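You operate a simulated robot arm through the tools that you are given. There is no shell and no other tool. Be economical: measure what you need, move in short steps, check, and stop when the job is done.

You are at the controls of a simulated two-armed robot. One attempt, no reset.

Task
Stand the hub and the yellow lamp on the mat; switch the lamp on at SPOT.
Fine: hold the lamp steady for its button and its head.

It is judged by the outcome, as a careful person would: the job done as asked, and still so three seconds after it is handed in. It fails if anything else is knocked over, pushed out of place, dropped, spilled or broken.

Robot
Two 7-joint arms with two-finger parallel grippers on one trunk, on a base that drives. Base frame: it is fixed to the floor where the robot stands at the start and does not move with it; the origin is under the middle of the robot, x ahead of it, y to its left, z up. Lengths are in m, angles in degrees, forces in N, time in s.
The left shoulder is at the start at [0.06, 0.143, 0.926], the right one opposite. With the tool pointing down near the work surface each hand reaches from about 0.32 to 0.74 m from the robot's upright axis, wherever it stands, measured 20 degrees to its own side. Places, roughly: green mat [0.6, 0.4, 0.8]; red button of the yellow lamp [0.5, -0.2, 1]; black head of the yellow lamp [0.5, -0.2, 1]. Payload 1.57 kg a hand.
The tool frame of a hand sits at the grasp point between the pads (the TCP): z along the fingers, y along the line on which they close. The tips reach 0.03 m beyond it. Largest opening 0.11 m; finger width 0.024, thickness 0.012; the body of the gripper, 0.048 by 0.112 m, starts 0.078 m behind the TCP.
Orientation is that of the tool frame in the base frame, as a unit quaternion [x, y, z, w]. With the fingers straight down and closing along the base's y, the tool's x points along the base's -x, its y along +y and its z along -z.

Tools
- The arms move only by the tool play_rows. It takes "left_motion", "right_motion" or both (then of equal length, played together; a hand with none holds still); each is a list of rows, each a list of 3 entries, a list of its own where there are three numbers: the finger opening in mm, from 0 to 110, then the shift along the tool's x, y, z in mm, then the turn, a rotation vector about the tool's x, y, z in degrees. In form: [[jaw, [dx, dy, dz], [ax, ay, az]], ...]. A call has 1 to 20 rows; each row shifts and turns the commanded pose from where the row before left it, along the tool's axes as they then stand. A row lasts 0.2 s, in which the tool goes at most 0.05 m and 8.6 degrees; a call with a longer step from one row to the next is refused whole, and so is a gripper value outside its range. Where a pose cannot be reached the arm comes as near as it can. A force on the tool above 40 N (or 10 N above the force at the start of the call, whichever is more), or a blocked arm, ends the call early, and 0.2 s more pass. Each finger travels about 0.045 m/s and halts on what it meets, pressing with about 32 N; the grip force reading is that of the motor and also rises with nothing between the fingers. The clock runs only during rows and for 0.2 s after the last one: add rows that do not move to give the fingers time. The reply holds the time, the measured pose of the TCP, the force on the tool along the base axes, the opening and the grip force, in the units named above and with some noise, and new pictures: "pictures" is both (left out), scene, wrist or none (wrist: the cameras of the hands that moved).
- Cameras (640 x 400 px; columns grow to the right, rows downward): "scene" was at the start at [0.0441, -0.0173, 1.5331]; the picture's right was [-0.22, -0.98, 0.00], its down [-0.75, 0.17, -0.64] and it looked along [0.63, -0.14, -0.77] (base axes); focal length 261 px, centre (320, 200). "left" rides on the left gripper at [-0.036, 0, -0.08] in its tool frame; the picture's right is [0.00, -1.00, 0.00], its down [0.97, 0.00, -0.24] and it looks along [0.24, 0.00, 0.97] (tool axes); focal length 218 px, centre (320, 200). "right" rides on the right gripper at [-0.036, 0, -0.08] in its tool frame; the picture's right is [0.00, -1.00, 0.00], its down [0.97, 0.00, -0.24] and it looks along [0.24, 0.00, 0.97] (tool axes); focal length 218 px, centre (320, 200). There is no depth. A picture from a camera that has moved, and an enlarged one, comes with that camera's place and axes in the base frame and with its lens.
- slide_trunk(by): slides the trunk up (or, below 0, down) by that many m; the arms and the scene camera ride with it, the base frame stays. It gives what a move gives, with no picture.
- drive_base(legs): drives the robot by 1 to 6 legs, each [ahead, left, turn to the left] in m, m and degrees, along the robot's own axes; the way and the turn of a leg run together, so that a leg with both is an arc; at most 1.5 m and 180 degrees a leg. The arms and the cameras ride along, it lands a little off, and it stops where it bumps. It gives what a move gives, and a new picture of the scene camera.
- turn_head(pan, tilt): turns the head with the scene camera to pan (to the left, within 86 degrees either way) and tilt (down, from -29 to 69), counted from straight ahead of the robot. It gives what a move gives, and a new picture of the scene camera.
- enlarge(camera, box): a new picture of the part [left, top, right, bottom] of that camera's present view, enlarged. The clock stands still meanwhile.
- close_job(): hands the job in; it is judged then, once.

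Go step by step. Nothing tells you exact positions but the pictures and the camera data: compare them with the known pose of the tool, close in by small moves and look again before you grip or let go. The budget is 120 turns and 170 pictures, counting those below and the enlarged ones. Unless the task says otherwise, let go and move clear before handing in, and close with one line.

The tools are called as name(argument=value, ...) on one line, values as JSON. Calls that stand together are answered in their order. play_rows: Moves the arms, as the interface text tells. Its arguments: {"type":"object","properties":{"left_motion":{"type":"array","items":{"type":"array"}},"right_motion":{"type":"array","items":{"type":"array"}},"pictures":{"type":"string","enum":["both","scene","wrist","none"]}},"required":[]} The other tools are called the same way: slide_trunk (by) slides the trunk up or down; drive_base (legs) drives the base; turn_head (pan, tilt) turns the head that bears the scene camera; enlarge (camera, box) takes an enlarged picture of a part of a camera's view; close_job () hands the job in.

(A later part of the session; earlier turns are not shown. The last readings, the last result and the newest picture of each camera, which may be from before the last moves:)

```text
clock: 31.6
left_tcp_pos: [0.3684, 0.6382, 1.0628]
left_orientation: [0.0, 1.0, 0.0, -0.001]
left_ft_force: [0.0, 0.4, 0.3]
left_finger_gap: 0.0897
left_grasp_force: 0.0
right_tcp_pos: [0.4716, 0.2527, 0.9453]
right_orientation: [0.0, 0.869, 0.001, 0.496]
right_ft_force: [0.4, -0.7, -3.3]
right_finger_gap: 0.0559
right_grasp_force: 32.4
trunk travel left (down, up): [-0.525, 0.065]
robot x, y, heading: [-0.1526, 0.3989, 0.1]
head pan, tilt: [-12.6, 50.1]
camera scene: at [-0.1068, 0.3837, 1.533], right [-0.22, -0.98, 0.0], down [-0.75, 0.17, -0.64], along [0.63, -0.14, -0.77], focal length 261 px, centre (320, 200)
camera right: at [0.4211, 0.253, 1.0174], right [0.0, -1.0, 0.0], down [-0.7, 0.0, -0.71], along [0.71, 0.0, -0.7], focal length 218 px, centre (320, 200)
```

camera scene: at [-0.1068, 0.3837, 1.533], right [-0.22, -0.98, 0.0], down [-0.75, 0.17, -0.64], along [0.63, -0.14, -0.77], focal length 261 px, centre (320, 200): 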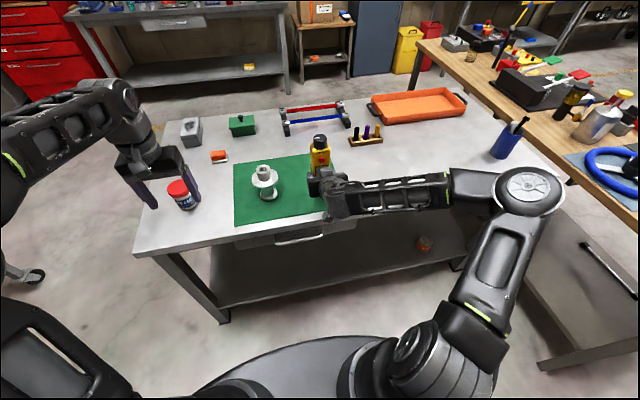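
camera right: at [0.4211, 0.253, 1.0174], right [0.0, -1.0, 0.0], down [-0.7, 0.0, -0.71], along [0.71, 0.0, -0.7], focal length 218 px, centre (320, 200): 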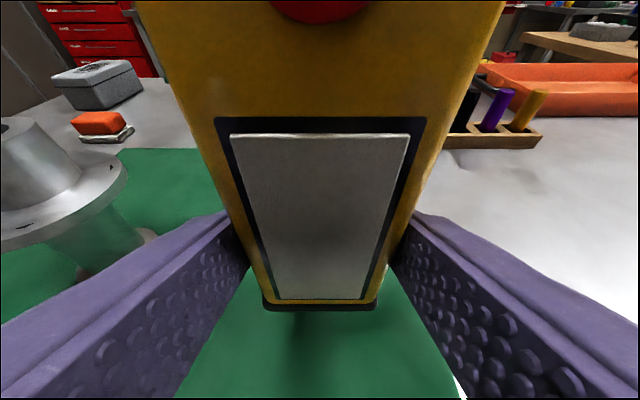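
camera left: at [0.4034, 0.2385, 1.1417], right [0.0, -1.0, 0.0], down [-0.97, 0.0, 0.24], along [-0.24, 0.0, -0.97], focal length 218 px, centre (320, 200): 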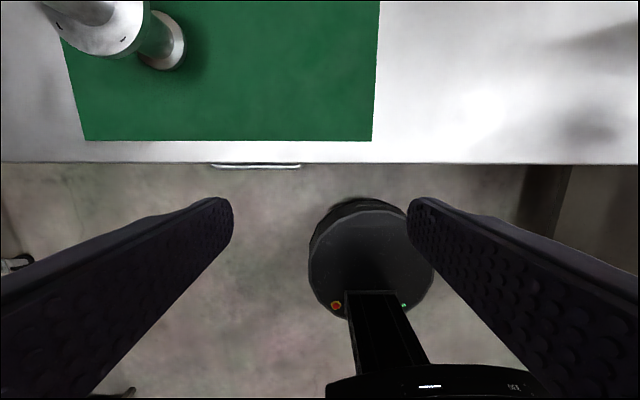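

The lamp hangs above the mat with margin on all sides. I set it down gently, keeping hold.

play_rows(right_motion=[[30, [17, 0, 10], [0, 0, 0]], [30, [15, 0, 9], [0, 0, 0]], [30, [9, 0, 5], [0, 0, 0]], [30, [4, 0, 2.4], [0, 0, 0]], [30, [2, 0, 1.2], [0, 0, 0]], [30, [0, 0, 0], [0, 0, 0]]], pictures="none")

enlarge(camera="scene", box=[240, 130, 368, 210])

```text
clock: 33.0
left_tcp_pos: [0.3682, 0.6402, 1.0625]
left_orientation: [0.0, 1.0, 0.0, 0.001]
left_ft_force: [0.2, 0.0, 0.4]
left_finger_gap: 0.0899
left_grasp_force: 0.0
right_tcp_pos: [0.4692, 0.2543, 0.8928]
right_orientation: [0.0, 0.869, 0.001, 0.495]
right_ft_force: [0.8, -1.1, -3.9]
right_finger_gap: 0.0559
right_grasp_force: 31.8
trunk travel left (down, up): [-0.525, 0.065]
robot x, y, heading: [-0.1517, 0.4016, -0.0]
head pan, tilt: [-12.6, 50.1]
```

```text
5.00 times, centred on (304, 170) of scene
camera zoom: at [-0.1069, 0.3839, 1.533], right [-0.22, -0.98, 0.0], down [-0.75, 0.17, -0.64], along [0.63, -0.14, -0.77], focal length 1306 px, centre (400, 350)
```

zoom: 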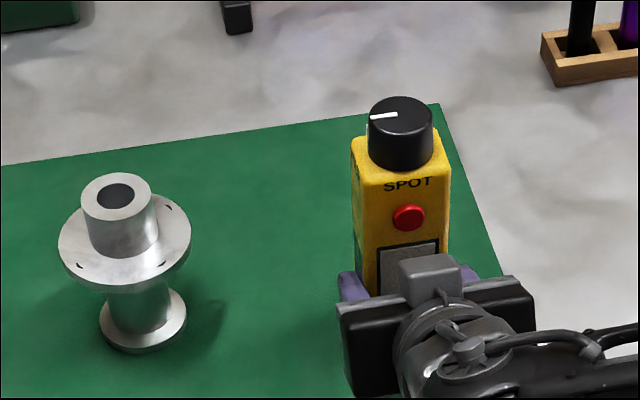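

Not touching yet. I lower in 1–2 mm steps until the force shows contact.

play_rows(right_motion=[[30, [1.3, 0, 0.8], [0, 0, 0]], [30, [1.3, 0, 0.8], [0, 0, 0]], [30, [0, 0, 0], [0, 0, 0]]], pictures="none")

```text
clock: 33.8
left_tcp_pos: [0.3681, 0.6388, 1.0631]
left_orientation: [0.0, 1.0, 0.0, 0.0]
left_ft_force: [0.2, 0.0, 0.7]
left_finger_gap: 0.0899
left_grasp_force: 0.1
right_tcp_pos: [0.4693, 0.2534, 0.8917]
right_orientation: [-0.001, 0.868, 0.001, 0.497]
right_ft_force: [-1.0, -3.9, 9.8]
right_finger_gap: 0.0559
right_grasp_force: 31.8
trunk travel left (down, up): [-0.525, 0.065]
robot x, y, heading: [-0.1505, 0.3996, -0.1]
head pan, tilt: [-12.6, 50.1]
```

Contact made; the right hand keeps holding the lamp steady. Now the left hand comes over at a safe height, around the far side of the right wrist.

play_rows(left_motion=[[90, [-40, -10, 0], [0, 0, 0]], [90, [-40, -30, 0], [0, 0, 0]], [90, [-40, -30, 0], [0, 0, 0]], [90, [-7, -40, 0], [0, 0, 0]], [90, [0, -40, 0], [0, 0, 0]], [90, [0, -40, 0], [0, 0, 0]], [90, [0, -40, 0], [0, 0, 0]], [90, [0, -40, 0], [0, 0, 0]], [90, [0, -40, 0], [0, 0, 0]], [90, [0, -40, 0], [0, 0, 0]], [90, [0, -20, 0], [0, 0, 0]], [90, [0, 0, 0], [0, 0, 0]]])

```text
clock: 36.4
left_tcp_pos: [0.4309, 0.5257, 1.0632]
left_orientation: [0.0, 1.0, 0.0, 0.004]
left_ft_force: [-0.7, -0.7, -0.2]
left_finger_gap: 0.0903
left_grasp_force: 0.0
left hand out of reach, approached as far as the arm can: row 2, 3, 4, 5, 6, 8, 9, 10, 11
right_tcp_pos: [0.4682, 0.2542, 0.892]
right_orientation: [-0.001, 0.868, 0.002, 0.497]
right_ft_force: [2.5, -3.5, 23.7]
right_finger_gap: 0.0559
right_grasp_force: 32.0
trunk travel left (down, up): [-0.525, 0.065]
robot x, y, heading: [-0.149, 0.4008, 0.2]
head pan, tilt: [-12.6, 50.1]
camera scene: at [-0.1091, 0.384, 1.5332], right [-0.22, -0.98, 0.0], down [-0.75, 0.17, -0.64], along [0.63, -0.14, -0.77], focal length 261 px, centre (320, 200)
camera left: at [0.4656, 0.5253, 1.143], right [0.0, -1.0, 0.0], down [-0.97, 0.0, 0.23], along [-0.23, 0.0, -0.97], focal length 218 px, centre (320, 200)
```

scene: 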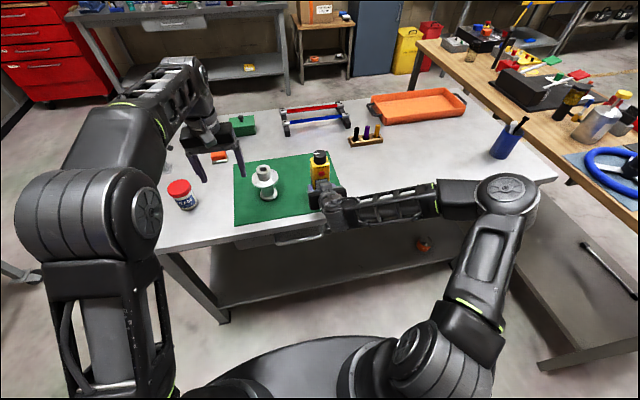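
left: 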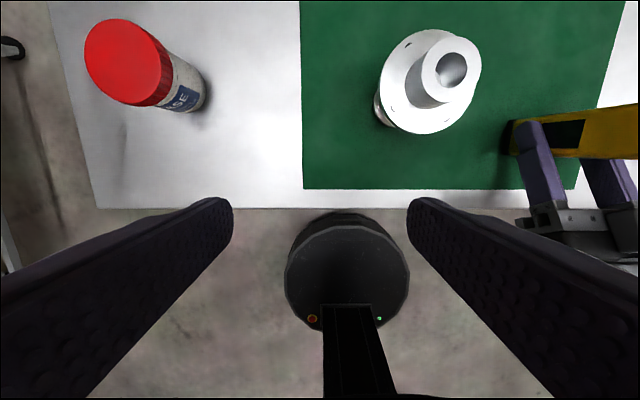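

The left arm is at an upward limit at z≈1.06. I go a little lower (still above hub) and turn the hand, so the head can pass between the open fingers; I also ease the right hand's downward push.

play_rows(left_motion=[[110, [0, 0, 14], [0, 0, 0]], [110, [0, 0, 14], [0, 0, 0]], [110, [-30, 0, 0], [0, 0, 8.5]], [110, [0, 0, 0], [0, 0, 8.5]], [110, [0, 0, 0], [0, 0, 8.5]], [110, [0, 0, 0], [0, 0, 8.5]], [110, [0, 0, 0], [0, 0, 8.5]], [110, [0, 0, 0], [0, 0, 8.5]], [110, [0, 0, 0], [0, 0, 8.5]], [110, [0, 0, 0], [0, 0, 0]]], right_motion=[[30, [-0.8, 0, -0.5], [0, 0, 0]], [30, [0, 0, 0], [0, 0, 0]], [30, [0, 0, 0], [0, 0, 0]], [30, [0, 0, 0], [0, 0, 0]], [30, [0, 0, 0], [0, 0, 0]], [30, [0, 0, 0], [0, 0, 0]], [30, [0, 0, 0], [0, 0, 0]], [30, [0, 0, 0], [0, 0, 0]], [30, [0, 0, 0], [0, 0, 0]], [30, [0, 0, 0], [0, 0, 0]]], pictures="scene")

```text
clock: 38.6
left_tcp_pos: [0.4626, 0.5267, 1.0335]
left_orientation: [0.497, 0.868, 0.001, 0.001]
left_ft_force: [-0.4, 0.5, -0.1]
left_finger_gap: 0.1097
left_grasp_force: 0.1
right_tcp_pos: [0.4691, 0.2541, 0.8916]
right_orientation: [0.0, 0.868, 0.001, 0.497]
right_ft_force: [0.7, -3.8, 14.6]
right_finger_gap: 0.0557
right_grasp_force: 32.0
trunk travel left (down, up): [-0.525, 0.065]
robot x, y, heading: [-0.15, 0.3984, 0.1]
head pan, tilt: [-12.6, 50.1]
camera scene: at [-0.1086, 0.3839, 1.5331], right [-0.22, -0.98, 0.0], down [-0.75, 0.17, -0.64], along [0.63, -0.14, -0.77], focal length 261 px, centre (320, 200)
```

scene: 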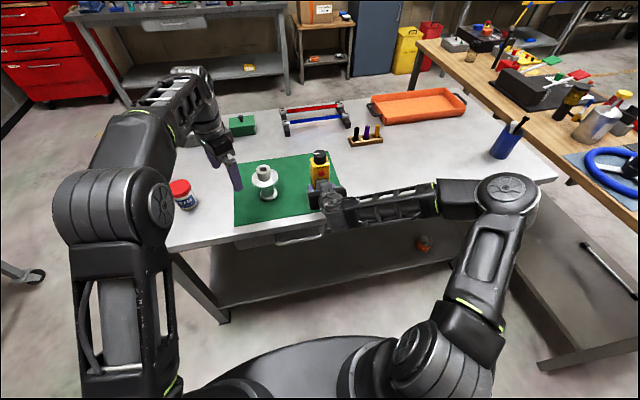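

Reached and turned 60°. Now I travel toward the lamp, stopping about 9 cm short to look.

play_rows(left_motion=[[110, [-36.2, -13.4, 0], [0, 0, 0]], [110, [-36.2, -13.4, 0], [0, 0, 0]], [110, [-36.2, -13.4, 0], [0, 0, 0]], [110, [-36.2, -13.4, 0], [0, 0, 0]], [110, [-36.2, -13.4, 0], [0, 0, 0]], [110, [0, 0, 0], [0, 0, 0]]])

enlarge(camera="scene", box=[240, 110, 368, 190])

```text
clock: 40.0
left_tcp_pos: [0.4614, 0.5277, 1.0342]
left_orientation: [0.497, 0.868, 0.001, 0.002]
left_ft_force: [0.1, -0.4, -0.6]
left_finger_gap: 0.1099
left_grasp_force: 0.1
left hand out of reach, approached as far as the arm can: row 1, 2, 3, 4, 5
right_tcp_pos: [0.468, 0.2542, 0.8917]
right_orientation: [-0.001, 0.868, 0.002, 0.496]
right_ft_force: [-0.8, -3.4, 13.3]
right_finger_gap: 0.0555
right_grasp_force: 31.8
trunk travel left (down, up): [-0.525, 0.065]
robot x, y, heading: [-0.1515, 0.4, -0.1]
head pan, tilt: [-12.6, 50.1]
camera scene: at [-0.1086, 0.3839, 1.5331], right [-0.22, -0.98, 0.0], down [-0.75, 0.17, -0.64], along [0.63, -0.14, -0.77], focal length 261 px, centre (320, 200)
camera left: at [0.4791, 0.4948, 1.113], right [-0.86, -0.51, 0.0], down [-0.49, 0.84, 0.24], along [-0.12, 0.21, -0.97], focal length 218 px, centre (320, 200)
```

scene: 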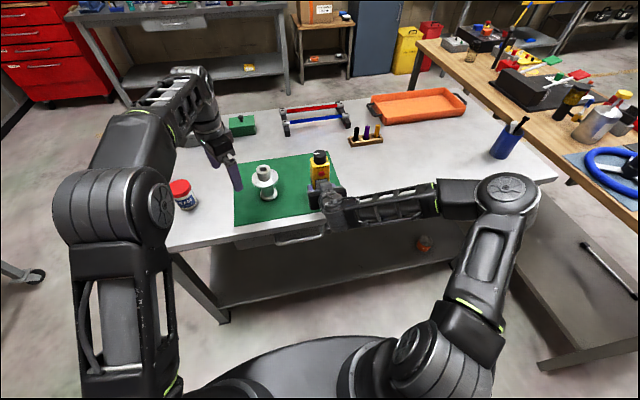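
left: 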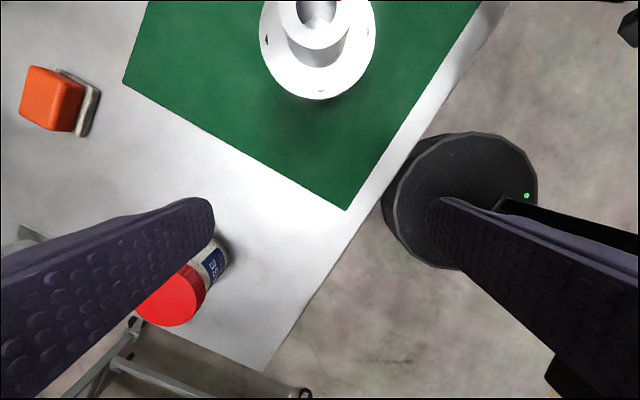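

```text
5.00 times, centred on (304, 150) of scene
camera zoom: at [-0.1086, 0.3839, 1.5331], right [-0.22, -0.98, 0.0], down [-0.75, 0.17, -0.64], along [0.63, -0.14, -0.77], focal length 1306 px, centre (400, 450)
```

zoom: 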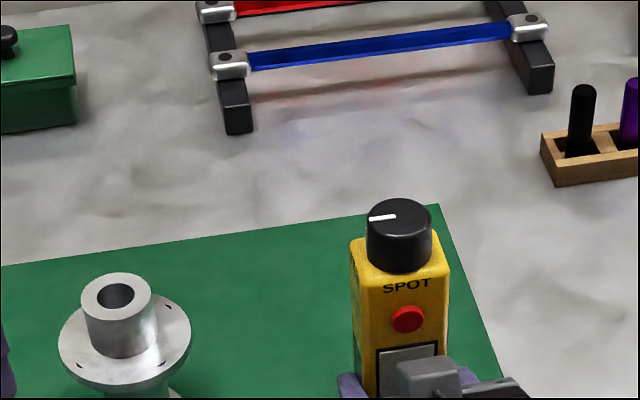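

The left arm can't stretch that far at that height. I'll lift the lamp again, raise the trunk, and drive closer (forward and right), so the lamp sits within reach of both arms.

play_rows(right_motion=[[30, [-14, 0, -8.5], [0, 0, 0]], [30, [-15, 0, -8.5], [0, 0, 0]], [30, [-14, 0, -8.5], [0, 0, 0]], [30, [0, 0, 0], [0, 0, 0]]], pictures="none")

slide_trunk(by=0.063)

drive_base(legs=[[0.08, -0.1, 0]])

```text
clock: 41.0
left_tcp_pos: [0.4636, 0.5256, 1.0327]
left_orientation: [0.497, 0.868, 0.0, 0.001]
left_ft_force: [-0.2, -0.3, 0.8]
left_finger_gap: 0.1099
left_grasp_force: 0.1
right_tcp_pos: [0.4697, 0.2534, 0.9407]
right_orientation: [0.0, 0.869, 0.001, 0.495]
right_ft_force: [-0.3, 0.1, -3.5]
right_finger_gap: 0.0558
right_grasp_force: 31.9
trunk travel left (down, up): [-0.525, 0.065]
robot x, y, heading: [-0.1509, 0.3985, -0.2]
head pan, tilt: [-12.6, 50.1]
```

```text
clock: 42.0
left_tcp_pos: [0.4638, 0.5268, 1.096]
left_orientation: [0.496, 0.869, 0.001, 0.001]
left_ft_force: [-0.8, -0.5, -1.0]
left_finger_gap: 0.11
left_grasp_force: 0.0
right_tcp_pos: [0.4692, 0.2551, 1.0033]
right_orientation: [0.0, 0.869, 0.001, 0.495]
right_ft_force: [0.8, 0.1, -4.0]
right_finger_gap: 0.0557
right_grasp_force: 31.5
trunk travel left (down, up): [-0.588, 0.002]
robot x, y, heading: [-0.1515, 0.4006, 0.2]
head pan, tilt: [-12.6, 50.1]
```

```text
clock: 43.3
left_tcp_pos: [0.5451, 0.4272, 1.0952]
left_orientation: [0.496, 0.869, 0.001, 0.0]
left_ft_force: [-0.1, -1.1, -1.2]
left_finger_gap: 0.1098
left_grasp_force: 0.1
right_tcp_pos: [0.551, 0.1547, 1.0039]
right_orientation: [-0.001, 0.868, 0.002, 0.496]
right_ft_force: [0.3, -0.3, -2.5]
right_finger_gap: 0.0557
right_grasp_force: 31.9
trunk travel left (down, up): [-0.588, 0.002]
robot x, y, heading: [-0.0704, 0.3017, 0.0]
head pan, tilt: [-12.6, 50.1]
camera scene: at [-0.0251, 0.2832, 1.596], right [-0.22, -0.98, 0.0], down [-0.75, 0.17, -0.64], along [0.63, -0.14, -0.77], focal length 261 px, centre (320, 200)
```

scene: 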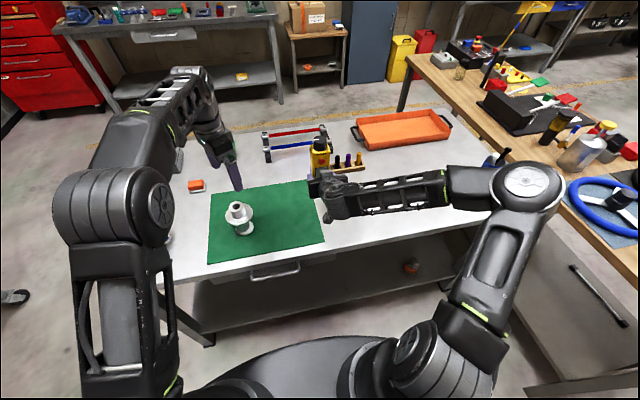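

Both arms are clear. I bring the lamp back over its place on the mat and partly down.

play_rows(right_motion=[[30, [24, 21, -6], [0, 0, 0]], [30, [24, 21, -6], [0, 0, 0]], [30, [24, 21, -6], [0, 0, 0]], [30, [24, 22, -6], [0, 0, 0]], [30, [0, 0, 0], [0, 0, 0]]])

```text
clock: 44.5
left_tcp_pos: [0.5441, 0.4275, 1.0958]
left_orientation: [0.495, 0.869, 0.0, 0.001]
left_ft_force: [-0.4, 0.1, 0.4]
left_finger_gap: 0.11
left_grasp_force: 0.0
right_tcp_pos: [0.4799, 0.2398, 0.9335]
right_orientation: [0.0, 0.869, 0.001, 0.496]
right_ft_force: [0.2, -0.1, -3.3]
right_finger_gap: 0.0559
right_grasp_force: 32.0
trunk travel left (down, up): [-0.588, 0.002]
robot x, y, heading: [-0.0704, 0.3037, 0.1]
head pan, tilt: [-12.6, 50.1]
camera scene: at [-0.0266, 0.2843, 1.596], right [-0.22, -0.98, 0.0], down [-0.75, 0.17, -0.64], along [0.63, -0.14, -0.77], focal length 261 px, centre (320, 200)
camera right: at [0.4303, 0.2397, 1.0034], right [0.0, -1.0, 0.0], down [-0.7, 0.0, -0.71], along [0.71, 0.0, -0.7], focal length 218 px, centre (320, 200)
```

scene: 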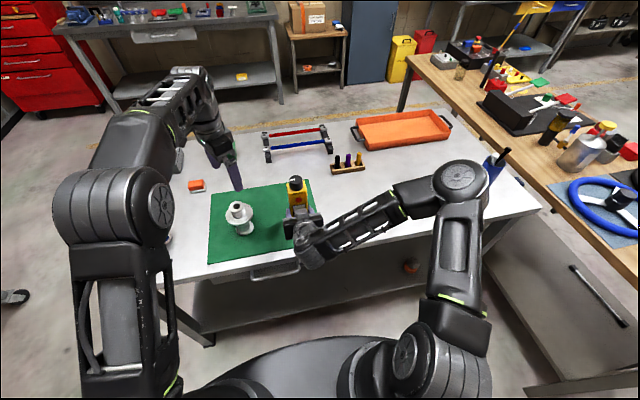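
right: 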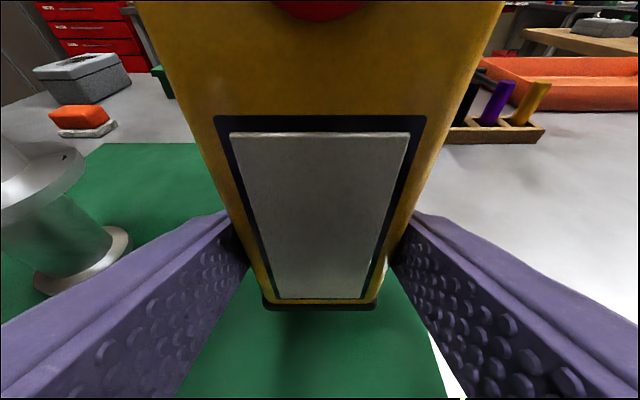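

The right arm follows well. I set the lamp down: most of the way, then in small steps.

play_rows(right_motion=[[30, [15, 0, 9], [0, 0, 0]], [30, [14, 0, 8.3], [0, 0, 0]], [30, [3.5, 0, 2], [0, 0, 0]], [30, [2, 0, 1.2], [0, 0, 0]], [30, [0, 0, 0], [0, 0, 0]]], pictures="none")

```text
clock: 45.7
left_tcp_pos: [0.5438, 0.4281, 1.0966]
left_orientation: [0.495, 0.869, 0.001, 0.001]
left_ft_force: [-0.7, 1.0, -0.5]
left_finger_gap: 0.11
left_grasp_force: 0.3
right_tcp_pos: [0.4805, 0.2408, 0.8933]
right_orientation: [0.0, 0.869, 0.001, 0.495]
right_ft_force: [0.6, -0.8, -3.5]
right_finger_gap: 0.0559
right_grasp_force: 32.1
trunk travel left (down, up): [-0.588, 0.002]
robot x, y, heading: [-0.075, 0.3013, 0.1]
head pan, tilt: [-12.6, 50.1]
```

A touch more for contact, and the left hand starts toward the lamp.

play_rows(right_motion=[[30, [1, 0, 0.6], [0, 0, 0]], [30, [0.6, 0, 0.4], [0, 0, 0]], [30, [0, 0, 0], [0, 0, 0]], [30, [0, 0, 0], [0, 0, 0]]], left_motion=[[110, [-21, -28, 10], [0, 0, 0]], [110, [-21, -28, 10], [0, 0, 0]], [110, [-21, -28, 10], [0, 0, 0]], [110, [0, 0, 0], [0, 0, 0]]], pictures="both")

```text
clock: 46.7
left_tcp_pos: [0.5035, 0.3315, 1.0674]
left_orientation: [0.495, 0.869, 0.001, 0.002]
left_ft_force: [-0.6, -0.2, 0.8]
left_finger_gap: 0.1101
left_grasp_force: 0.1
right_tcp_pos: [0.4818, 0.2419, 0.8911]
right_orientation: [-0.001, 0.869, 0.002, 0.495]
right_ft_force: [-0.4, 0.0, -3.2]
right_finger_gap: 0.0558
right_grasp_force: 32.0
trunk travel left (down, up): [-0.588, 0.002]
robot x, y, heading: [-0.0691, 0.3013, 0.1]
head pan, tilt: [-12.6, 50.1]
camera scene: at [-0.0266, 0.285, 1.5961], right [-0.22, -0.98, 0.0], down [-0.75, 0.17, -0.64], along [0.63, -0.14, -0.77], focal length 261 px, centre (320, 200)
camera right: at [0.4301, 0.2403, 0.9632], right [0.0, -1.0, 0.0], down [-0.7, 0.0, -0.71], along [0.71, 0.0, -0.7], focal length 218 px, centre (320, 200)
camera left: at [0.52, 0.3, 1.147], right [-0.86, -0.51, 0.0], down [-0.49, 0.84, 0.24], along [-0.12, 0.21, -0.97], focal length 218 px, centre (320, 200)
```

scene: 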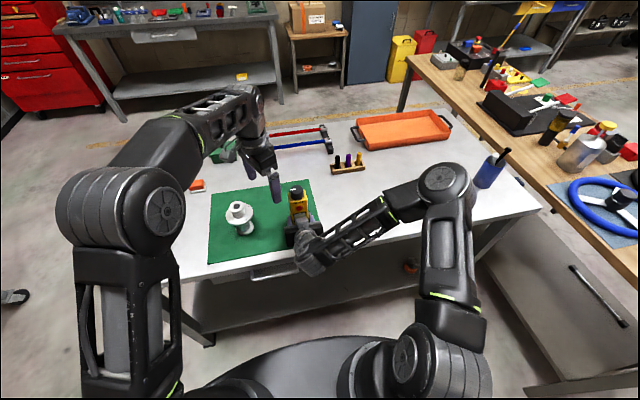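
right: 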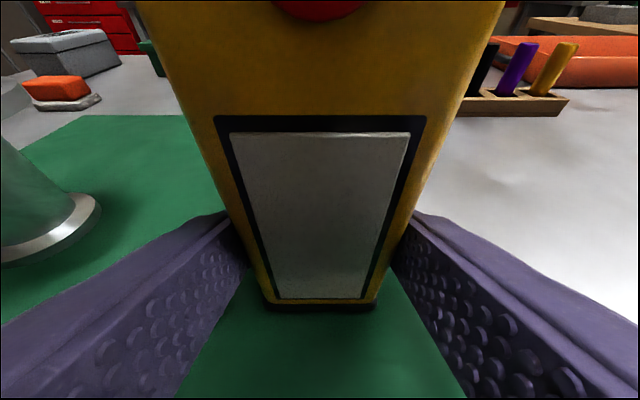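
left: 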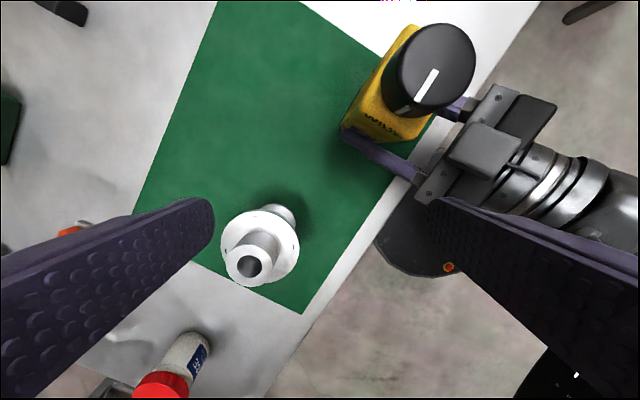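

Still hovering a hair above the mat. I lower a bit more, and bring the left hand over the head (tips ~2 cm above it).

play_rows(right_motion=[[30, [1, 0, 0.6], [0, 0, 0]], [30, [0.7, 0, 0.4], [0, 0, 0]], [30, [0, 0, 0], [0, 0, 0]], [30, [0, 0, 0], [0, 0, 0]]], left_motion=[[110, [-26, -15, 0], [0, 0, 0]], [110, [-26, -15, 0], [0, 0, 0]], [110, [-25, -15, 0], [0, 0, 0]], [110, [0, 0, 0], [0, 0, 0]]], pictures="wrist")

enlarge(camera="scene", box=[250, 150, 346, 210])

```text
clock: 47.7
left_tcp_pos: [0.5032, 0.24, 1.0687]
left_orientation: [0.495, 0.869, 0.001, 0.002]
left_ft_force: [-1.3, 0.2, 0.8]
left_finger_gap: 0.1098
left_grasp_force: 0.0
right_tcp_pos: [0.4798, 0.2409, 0.8916]
right_orientation: [0.0, 0.867, 0.001, 0.498]
right_ft_force: [-2.4, -0.1, 15.6]
right_finger_gap: 0.0559
right_grasp_force: 32.5
trunk travel left (down, up): [-0.588, 0.002]
robot x, y, heading: [-0.0724, 0.3027, 0.2]
head pan, tilt: [-12.6, 50.1]
camera right: at [0.4297, 0.2403, 0.9629], right [0.0, -1.0, 0.0], down [-0.7, 0.0, -0.72], along [0.72, 0.0, -0.7], focal length 218 px, centre (320, 200)
camera left: at [0.5195, 0.209, 1.1469], right [-0.86, -0.51, 0.0], down [-0.49, 0.84, 0.24], along [-0.12, 0.21, -0.97], focal length 218 px, centre (320, 200)
```

right: 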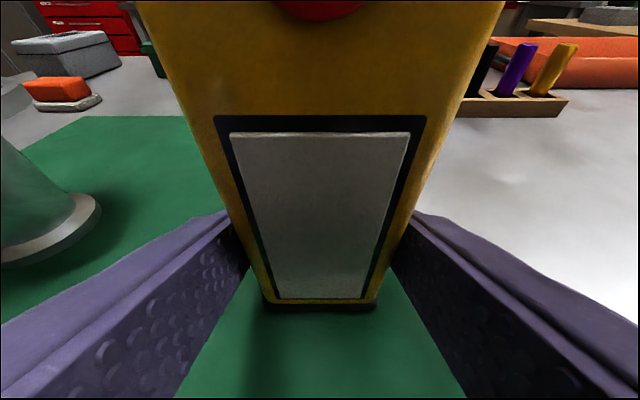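
left: 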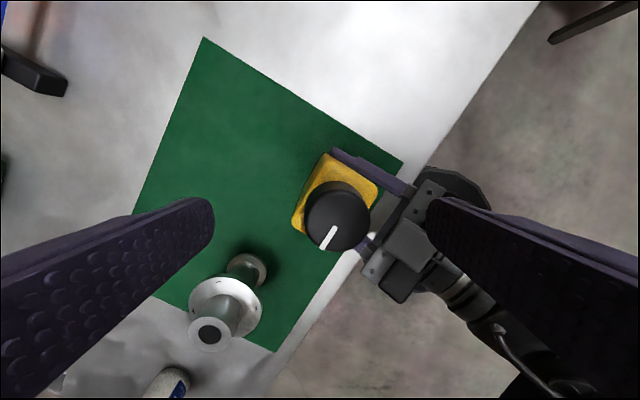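

```text
6.67 times, centred on (298, 180) of scene
camera zoom: at [-0.0284, 0.2848, 1.5963], right [-0.22, -0.98, 0.0], down [-0.75, 0.17, -0.64], along [0.63, -0.14, -0.77], focal length 1742 px, centre (467, 333)
```

zoom: 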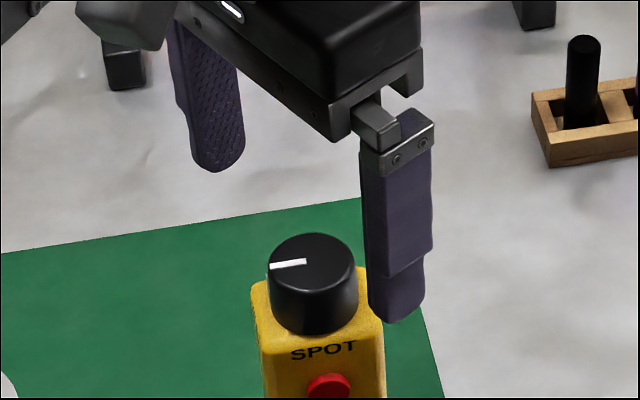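

The lamp rests on the mat (15 N down). Two views put the head's top at about (0.493, 0.2375, 1.02). I centre, descend 15 mm with the fingers wide, and look again.

play_rows(left_motion=[[110, [2.4, -9, 0], [0, 0, 0]], [110, [0, 0, 15], [0, 0, 0]], [110, [0, 0, 0], [0, 0, 0]]], pictures="wrist")

enlarge(camera="scene", box=[250, 150, 346, 210])

```text
clock: 48.5
left_tcp_pos: [0.4936, 0.2394, 1.0518]
left_orientation: [0.495, 0.869, 0.001, 0.002]
left_ft_force: [0.6, -0.5, 0.4]
left_finger_gap: 0.1101
left_grasp_force: 0.1
right_tcp_pos: [0.4795, 0.241, 0.8918]
right_orientation: [-0.001, 0.867, 0.002, 0.498]
right_ft_force: [3.4, -2.4, 22.0]
right_finger_gap: 0.0557
right_grasp_force: 31.5
trunk travel left (down, up): [-0.588, 0.002]
robot x, y, heading: [-0.071, 0.3, -0.3]
head pan, tilt: [-12.6, 50.1]
camera left: at [0.5107, 0.207, 1.1315], right [-0.86, -0.51, 0.0], down [-0.49, 0.84, 0.24], along [-0.12, 0.21, -0.97], focal length 218 px, centre (320, 200)
```

left: 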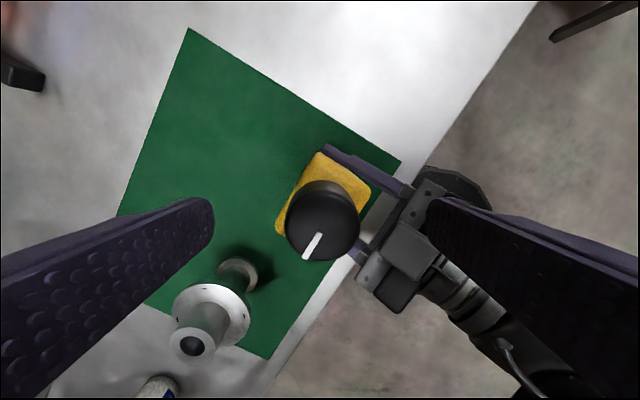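

```text
6.67 times, centred on (298, 180) of scene
camera zoom: at [-0.0284, 0.2848, 1.5962], right [-0.22, -0.98, 0.0], down [-0.75, 0.17, -0.64], along [0.63, -0.14, -0.77], focal length 1742 px, centre (467, 333)
```

zoom: 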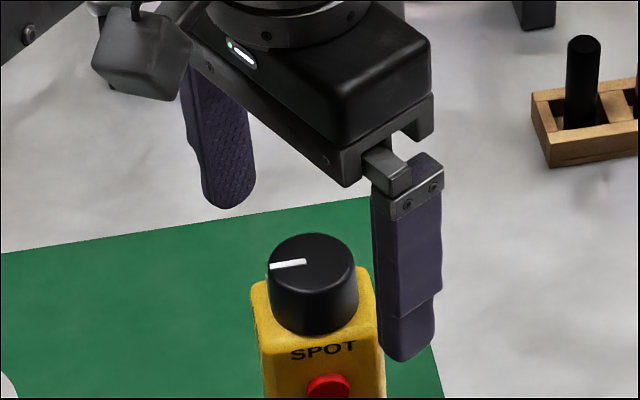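

The head appears about 5 mm off along the pads. I correct, descend around it, and check once more.

play_rows(left_motion=[[110, [5, -2, 0], [0, 0, 0]], [110, [0, 0, 15], [0, 0, 0]], [110, [0, 0, 0], [0, 0, 0]]], right_motion=[[30, [-0.5, 0, -0.3], [0, 0, 0]], [30, [0, 0, 0], [0, 0, 0]], [30, [0, 0, 0], [0, 0, 0]]], pictures="none")

enlarge(camera="left", box=[200, 100, 440, 250])

enlarge(camera="scene", box=[250, 150, 346, 210])

```text
clock: 49.3
left_tcp_pos: [0.4901, 0.2423, 1.038]
left_orientation: [0.495, 0.869, 0.001, 0.001]
left_ft_force: [0.1, 0.1, -0.1]
left_finger_gap: 0.1102
left_grasp_force: 0.1
right_tcp_pos: [0.48, 0.2405, 0.8921]
right_orientation: [0.0, 0.868, 0.001, 0.497]
right_ft_force: [6.7, -1.3, 22.1]
right_finger_gap: 0.0558
right_grasp_force: 32.3
trunk travel left (down, up): [-0.588, 0.002]
robot x, y, heading: [-0.0683, 0.3039, -0.2]
head pan, tilt: [-12.6, 50.1]
```

```text
2.67 times, centred on (320, 175) of left
camera zoom: at [0.5067, 0.2113, 1.1171], right [-0.86, -0.51, 0.0], down [-0.49, 0.84, 0.24], along [-0.12, 0.21, -0.97], focal length 582 px, centre (320, 267)
```

zoom: 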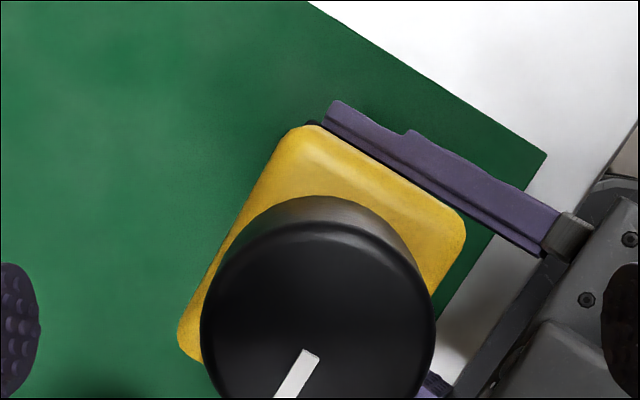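

```text
6.67 times, centred on (298, 180) of scene
camera zoom: at [-0.028, 0.2849, 1.5962], right [-0.22, -0.98, 0.0], down [-0.75, 0.17, -0.64], along [0.63, -0.14, -0.77], focal length 1742 px, centre (467, 333)
```

zoom: 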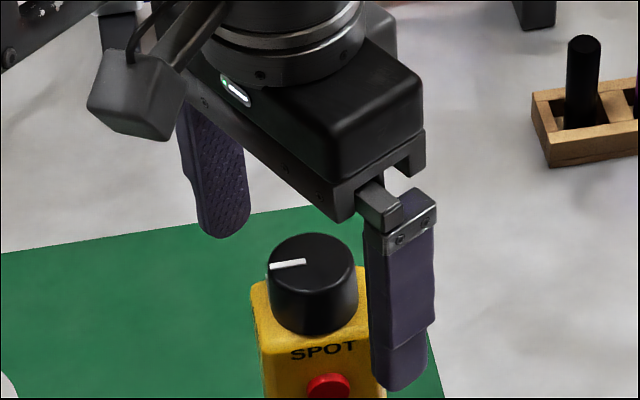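

The head is now centred between the fingers, its top about 12 mm above the TCP's underside reach. I lower 6 mm more and close on it.

play_rows(left_motion=[[110, [0, 0, 6], [0, 0, 0]], [90, [0, 0, 0], [0, 0, 0]], [70, [0, 0, 0], [0, 0, 0]], [55, [0, 0, 0], [0, 0, 0]], [40, [0, 0, 0], [0, 0, 0]], [25, [0, 0, 0], [0, 0, 0]], [25, [0, 0, 0], [0, 0, 0]], [25, [0, 0, 0], [0, 0, 0]], [25, [0, 0, 0], [0, 0, 0]]], pictures="wrist")

enlarge(camera="scene", box=[250, 150, 346, 210])

```text
clock: 51.3
left_tcp_pos: [0.4896, 0.2436, 1.0322]
left_orientation: [0.495, 0.869, 0.001, 0.001]
left_ft_force: [6.2, 6.9, -0.3]
left_finger_gap: 0.0631
left_grasp_force: 31.8
right_tcp_pos: [0.4786, 0.2399, 0.8911]
right_orientation: [-0.001, 0.869, 0.002, 0.495]
right_ft_force: [0.3, -6.3, 24.6]
right_finger_gap: 0.0557
right_grasp_force: 31.7
trunk travel left (down, up): [-0.588, 0.002]
robot x, y, heading: [-0.0709, 0.3018, 0.4]
head pan, tilt: [-12.6, 50.1]
camera left: at [0.5067, 0.2121, 1.1108], right [-0.86, -0.51, 0.0], down [-0.49, 0.84, 0.24], along [-0.12, 0.21, -0.97], focal length 218 px, centre (320, 200)
```

left: 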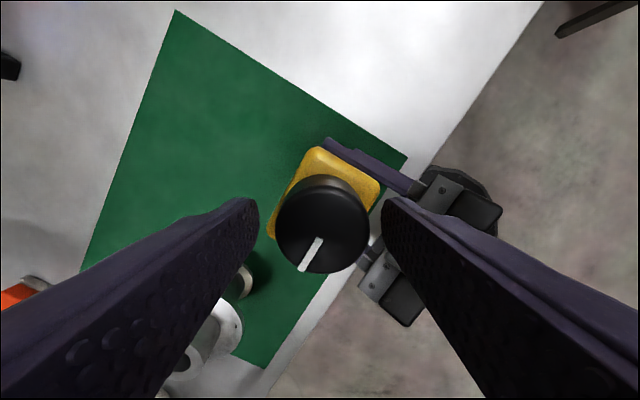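

```text
6.67 times, centred on (298, 180) of scene
camera zoom: at [-0.0281, 0.2851, 1.5962], right [-0.22, -0.98, 0.0], down [-0.75, 0.17, -0.64], along [0.63, -0.14, -0.77], focal length 1742 px, centre (467, 333)
```

zoom: 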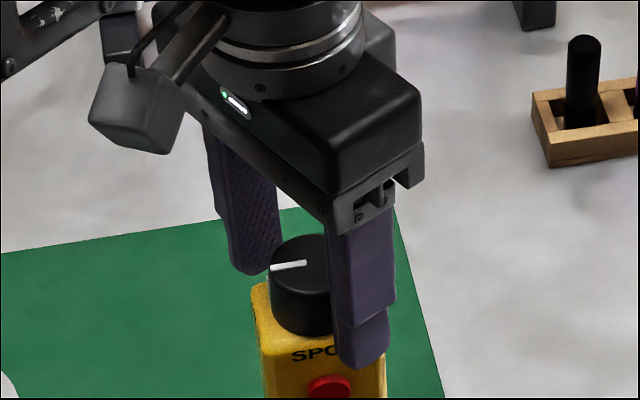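

The tips met the body's corners (63 mm), so the body's top is higher than I took it. I open, rise 9 mm and close on the head only.

play_rows(left_motion=[[80, [0, 0, 0], [0, 0, 0]], [80, [0, 0, 0], [0, 0, 0]], [80, [0, 0, -9], [0, 0, 0]], [65, [0, 0, 0], [0, 0, 0]], [50, [0, 0, 0], [0, 0, 0]], [25, [0, 0, 0], [0, 0, 0]], [25, [0, 0, 0], [0, 0, 0]], [25, [0, 0, 0], [0, 0, 0]], [25, [0, 0, 0], [0, 0, 0]]], pictures="wrist")

enlarge(camera="scene", box=[250, 150, 346, 210])

```text
clock: 53.3
left_tcp_pos: [0.489, 0.2422, 1.0392]
left_orientation: [0.495, 0.869, 0.001, 0.001]
left_ft_force: [0.5, 0.1, 0.3]
left_finger_gap: 0.038
left_grasp_force: 32.1
right_tcp_pos: [0.4795, 0.2407, 0.891]
right_orientation: [-0.001, 0.868, 0.002, 0.497]
right_ft_force: [2.0, -0.2, 18.9]
right_finger_gap: 0.0554
right_grasp_force: 32.1
trunk travel left (down, up): [-0.588, 0.002]
robot x, y, heading: [-0.0705, 0.3023, 0.1]
head pan, tilt: [-12.6, 50.1]
camera left: at [0.5063, 0.211, 1.1195], right [-0.86, -0.51, 0.0], down [-0.49, 0.84, 0.24], along [-0.12, 0.21, -0.97], focal length 218 px, centre (320, 200)
```

left: 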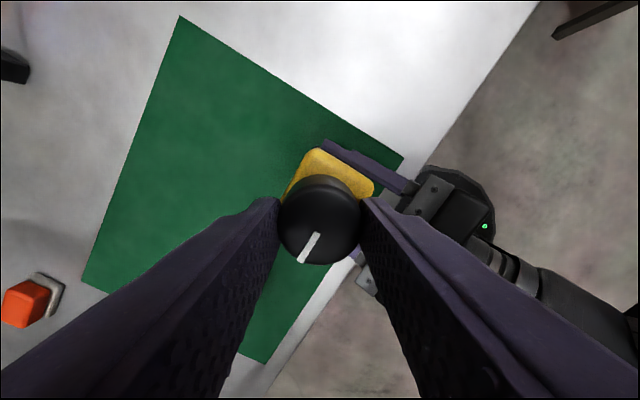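

```text
6.67 times, centred on (298, 180) of scene
camera zoom: at [-0.0282, 0.2849, 1.5961], right [-0.22, -0.98, 0.0], down [-0.75, 0.17, -0.64], along [0.63, -0.14, -0.77], focal length 1742 px, centre (467, 333)
```

zoom: 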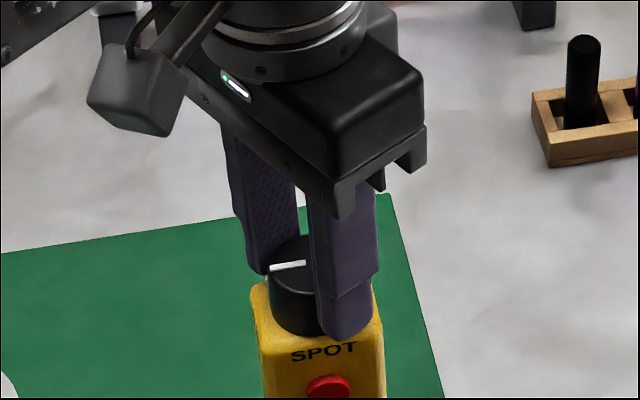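

A proper grip on the head (38 mm). I turn it: counter-clockwise from above, pointer from WIDE toward SPOT, first half.

play_rows(left_motion=[[25, [0, 0, 0], [0, 0, -7.5]], [25, [0, 0, 0], [0, 0, -7.5]], [25, [0, 0, 0], [0, 0, -7.5]], [25, [0, 0, 0], [0, 0, -7.5]], [25, [0, 0, 0], [0, 0, -7.5]], [25, [0, 0, 0], [0, 0, -7.5]], [25, [0, 0, 0], [0, 0, 0]]], pictures="wrist")

enlarge(camera="scene", box=[250, 150, 346, 210])

```text
clock: 54.9
left_tcp_pos: [0.4885, 0.2421, 1.0403]
left_orientation: [0.125, 0.992, 0.0, 0.001]
left_ft_force: [-8.1, -4.2, 12.6]
left_finger_gap: 0.0383
left_grasp_force: 32.2
right_tcp_pos: [0.4799, 0.2408, 0.8916]
right_orientation: [-0.001, 0.868, 0.002, 0.496]
right_ft_force: [11.2, 4.6, 10.9]
right_finger_gap: 0.056
right_grasp_force: 32.1
trunk travel left (down, up): [-0.588, 0.002]
robot x, y, heading: [-0.0707, 0.3035, 0.4]
head pan, tilt: [-12.6, 50.1]
camera left: at [0.5224, 0.2322, 1.1195], right [-0.25, -0.97, 0.0], down [-0.94, 0.24, 0.24], along [-0.23, 0.06, -0.97], focal length 218 px, centre (320, 200)
```

left: 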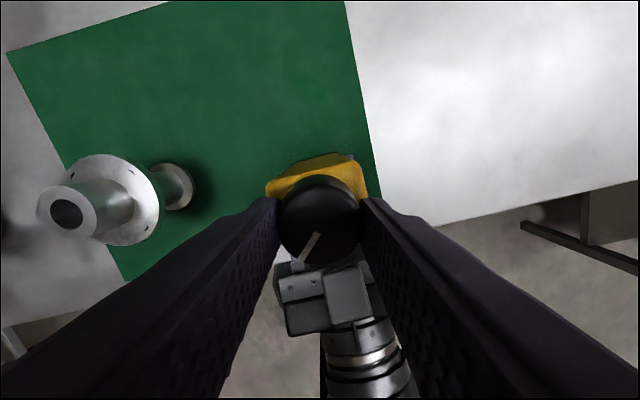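

```text
6.67 times, centred on (298, 180) of scene
camera zoom: at [-0.0284, 0.285, 1.5962], right [-0.22, -0.98, 0.0], down [-0.75, 0.17, -0.64], along [0.63, -0.14, -0.77], focal length 1742 px, centre (467, 333)
```

zoom: 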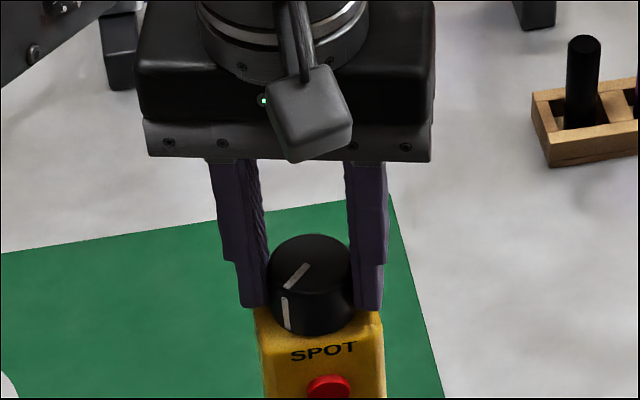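

The head turns with the hand, and the body stays put. Second half.

play_rows(left_motion=[[25, [0, 0, 0], [0, 0, -7.5]], [25, [0, 0, 0], [0, 0, -7.5]], [25, [0, 0, 0], [0, 0, -7.5]], [25, [0, 0, 0], [0, 0, -7.5]], [25, [0, 0, 0], [0, 0, -7.5]], [25, [0, 0, 0], [0, 0, -7.5]], [25, [0, 0, 0], [0, 0, 0]]], pictures="wrist")

enlarge(camera="scene", box=[250, 150, 346, 210])

```text
clock: 56.5
left_tcp_pos: [0.4891, 0.2406, 1.0398]
left_orientation: [-0.263, 0.965, -0.002, 0.001]
left_ft_force: [-7.7, -11.6, 17.7]
left_finger_gap: 0.0382
left_grasp_force: 31.3
right_tcp_pos: [0.4788, 0.241, 0.8916]
right_orientation: [-0.001, 0.868, 0.002, 0.496]
right_ft_force: [13.9, 9.6, 3.7]
right_finger_gap: 0.0554
right_grasp_force: 31.8
trunk travel left (down, up): [-0.588, 0.002]
robot x, y, heading: [-0.0741, 0.2987, 0.1]
head pan, tilt: [-12.6, 50.1]
camera left: at [0.519, 0.2585, 1.1192], right [0.51, -0.86, 0.0], down [-0.84, -0.49, 0.24], along [-0.2, -0.12, -0.97], focal length 218 px, centre (320, 200)
```

left: 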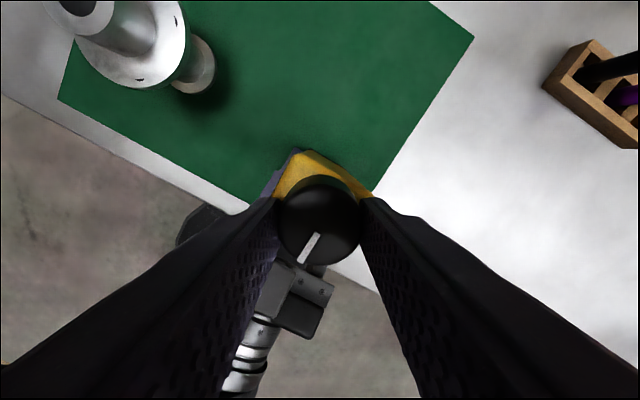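

```text
6.67 times, centred on (298, 180) of scene
camera zoom: at [-0.0281, 0.2845, 1.5961], right [-0.22, -0.98, 0.0], down [-0.75, 0.17, -0.64], along [0.63, -0.14, -0.77], focal length 1742 px, centre (467, 333)
```

zoom: 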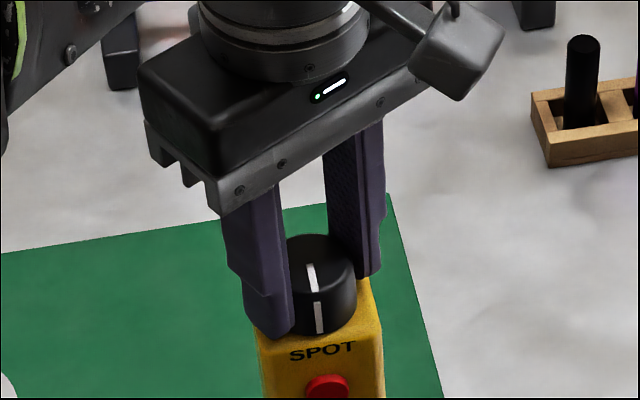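

The pointer lines up with SPOT. I release the head, rise clear and look.

play_rows(left_motion=[[45, [0, 0, 0], [0, 0, 0]], [60, [0, 0, 0], [0, 0, 0]], [80, [0, 0, 0], [0, 0, 0]], [80, [0, 0, 0], [0, 0, 0]], [80, [0, 0, -20], [0, 0, 0]], [80, [0, 0, -15], [0, 0, 0]], [80, [0, 0, 0], [0, 0, 0]]], pictures="wrist")

enlarge(camera="scene", box=[250, 150, 346, 210])

enlarge(camera="left", box=[220, 125, 420, 250])

```text
clock: 58.1
left_tcp_pos: [0.4896, 0.2425, 1.0748]
left_orientation: [-0.264, 0.964, 0.0, 0.002]
left_ft_force: [0.7, 0.0, 0.4]
left_finger_gap: 0.0799
left_grasp_force: 0.1
right_tcp_pos: [0.4786, 0.2414, 0.8912]
right_orientation: [-0.001, 0.868, 0.001, 0.496]
right_ft_force: [-5.5, 1.1, 11.9]
right_finger_gap: 0.0557
right_grasp_force: 31.7
trunk travel left (down, up): [-0.588, 0.002]
robot x, y, heading: [-0.0705, 0.3026, 0.3]
head pan, tilt: [-12.6, 50.1]
camera left: at [0.5193, 0.2612, 1.1535], right [0.51, -0.86, 0.0], down [-0.84, -0.49, 0.24], along [-0.2, -0.12, -0.97], focal length 218 px, centre (320, 200)
```

left: 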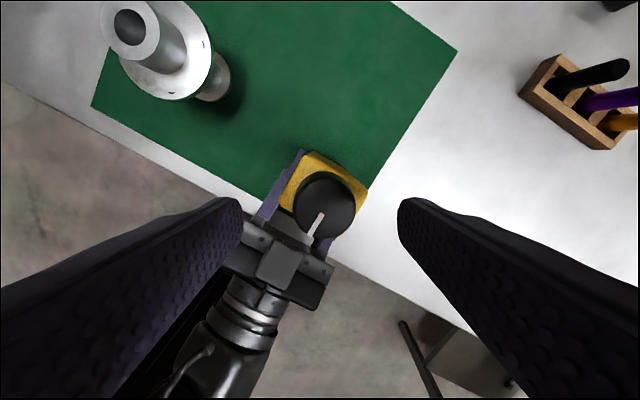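

```text
6.67 times, centred on (298, 180) of scene
camera zoom: at [-0.0284, 0.285, 1.5961], right [-0.22, -0.98, 0.0], down [-0.75, 0.17, -0.64], along [0.63, -0.14, -0.77], focal length 1742 px, centre (467, 333)
```

zoom: 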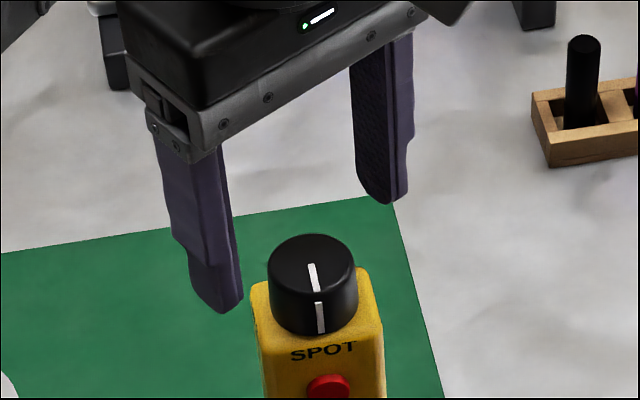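

```text
3.20 times, centred on (320, 188) of left
camera zoom: at [0.5193, 0.2612, 1.1535], right [0.51, -0.86, 0.0], down [-0.84, -0.49, 0.24], along [-0.2, -0.12, -0.97], focal length 698 px, centre (320, 240)
```

zoom: 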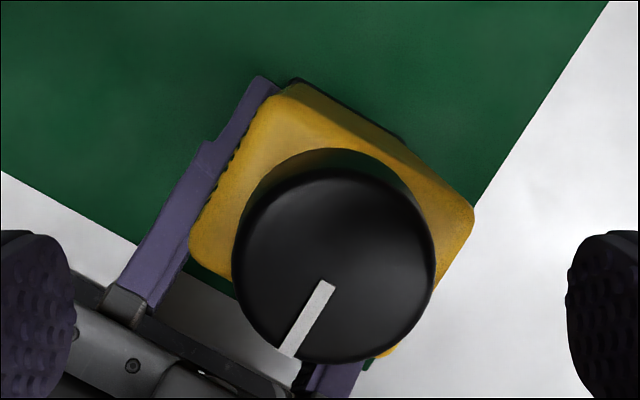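

Head at SPOT. Now the button: I look at the space between it and the right hand.

enlarge(camera="scene", box=[266, 185, 346, 235])

```text
8.00 times, centred on (306, 210) of scene
camera zoom: at [-0.0284, 0.285, 1.5961], right [-0.22, -0.98, 0.0], down [-0.75, 0.17, -0.64], along [0.63, -0.14, -0.77], focal length 2090 px, centre (432, 120)
```

zoom: 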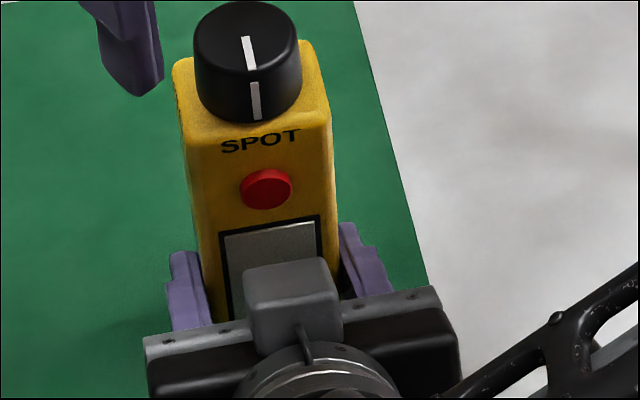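

There is roughly 25 mm between the button and the box on the right hand. I'll straddle the lamp front-to-back with the left fingers and squeeze the button, so there is no net push. First I turn the left hand so that it closes along x.

play_rows(left_motion=[[90, [0, 0, 0], [0, 0, -8.5]], [90, [0, 0, 0], [0, 0, -8.5]], [90, [0, 0, 0], [0, 0, -8.5]], [90, [0, 0, 0], [0, 0, -8.5]], [90, [0, 0, 0], [0, 0, -8.5]], [90, [0, 0, 0], [0, 0, -8.5]], [90, [0, 0, 0], [0, 0, -8.5]], [90, [0, 0, 0], [0, 0, 0]]], pictures="wrist")

enlarge(camera="scene", box=[250, 150, 346, 210])

```text
clock: 59.9
left_tcp_pos: [0.4877, 0.2425, 1.0751]
left_orientation: [0.708, -0.706, 0.001, -0.001]
left_ft_force: [-0.1, 0.4, -0.1]
left_finger_gap: 0.0902
left_grasp_force: 0.0
right_tcp_pos: [0.4786, 0.2406, 0.8904]
right_orientation: [-0.001, 0.868, 0.002, 0.497]
right_ft_force: [-4.7, 0.9, 8.4]
right_finger_gap: 0.0558
right_grasp_force: 32.4
trunk travel left (down, up): [-0.588, 0.002]
robot x, y, heading: [-0.0679, 0.3025, 0.4]
head pan, tilt: [-12.6, 50.1]
camera left: at [0.4876, 0.278, 1.1533], right [1.0, 0.0, 0.0], down [0.0, -0.97, 0.24], along [0.0, -0.24, -0.97], focal length 218 px, centre (320, 200)
```

left: 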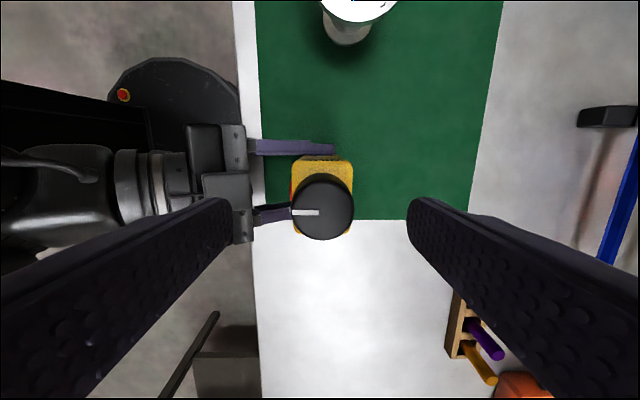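

```text
6.67 times, centred on (298, 180) of scene
camera zoom: at [-0.0283, 0.285, 1.5961], right [-0.22, -0.98, 0.0], down [-0.75, 0.17, -0.64], along [0.63, -0.14, -0.77], focal length 1742 px, centre (467, 333)
```

zoom: 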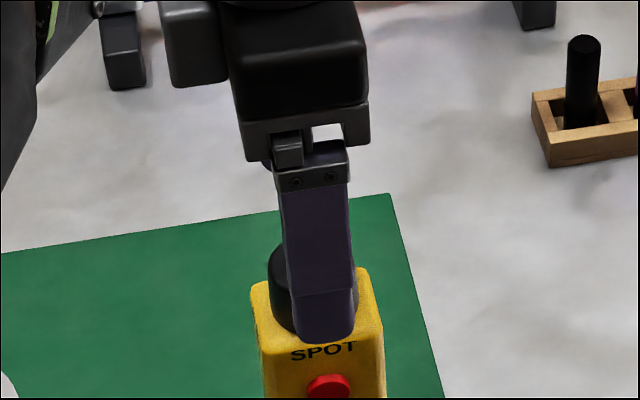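

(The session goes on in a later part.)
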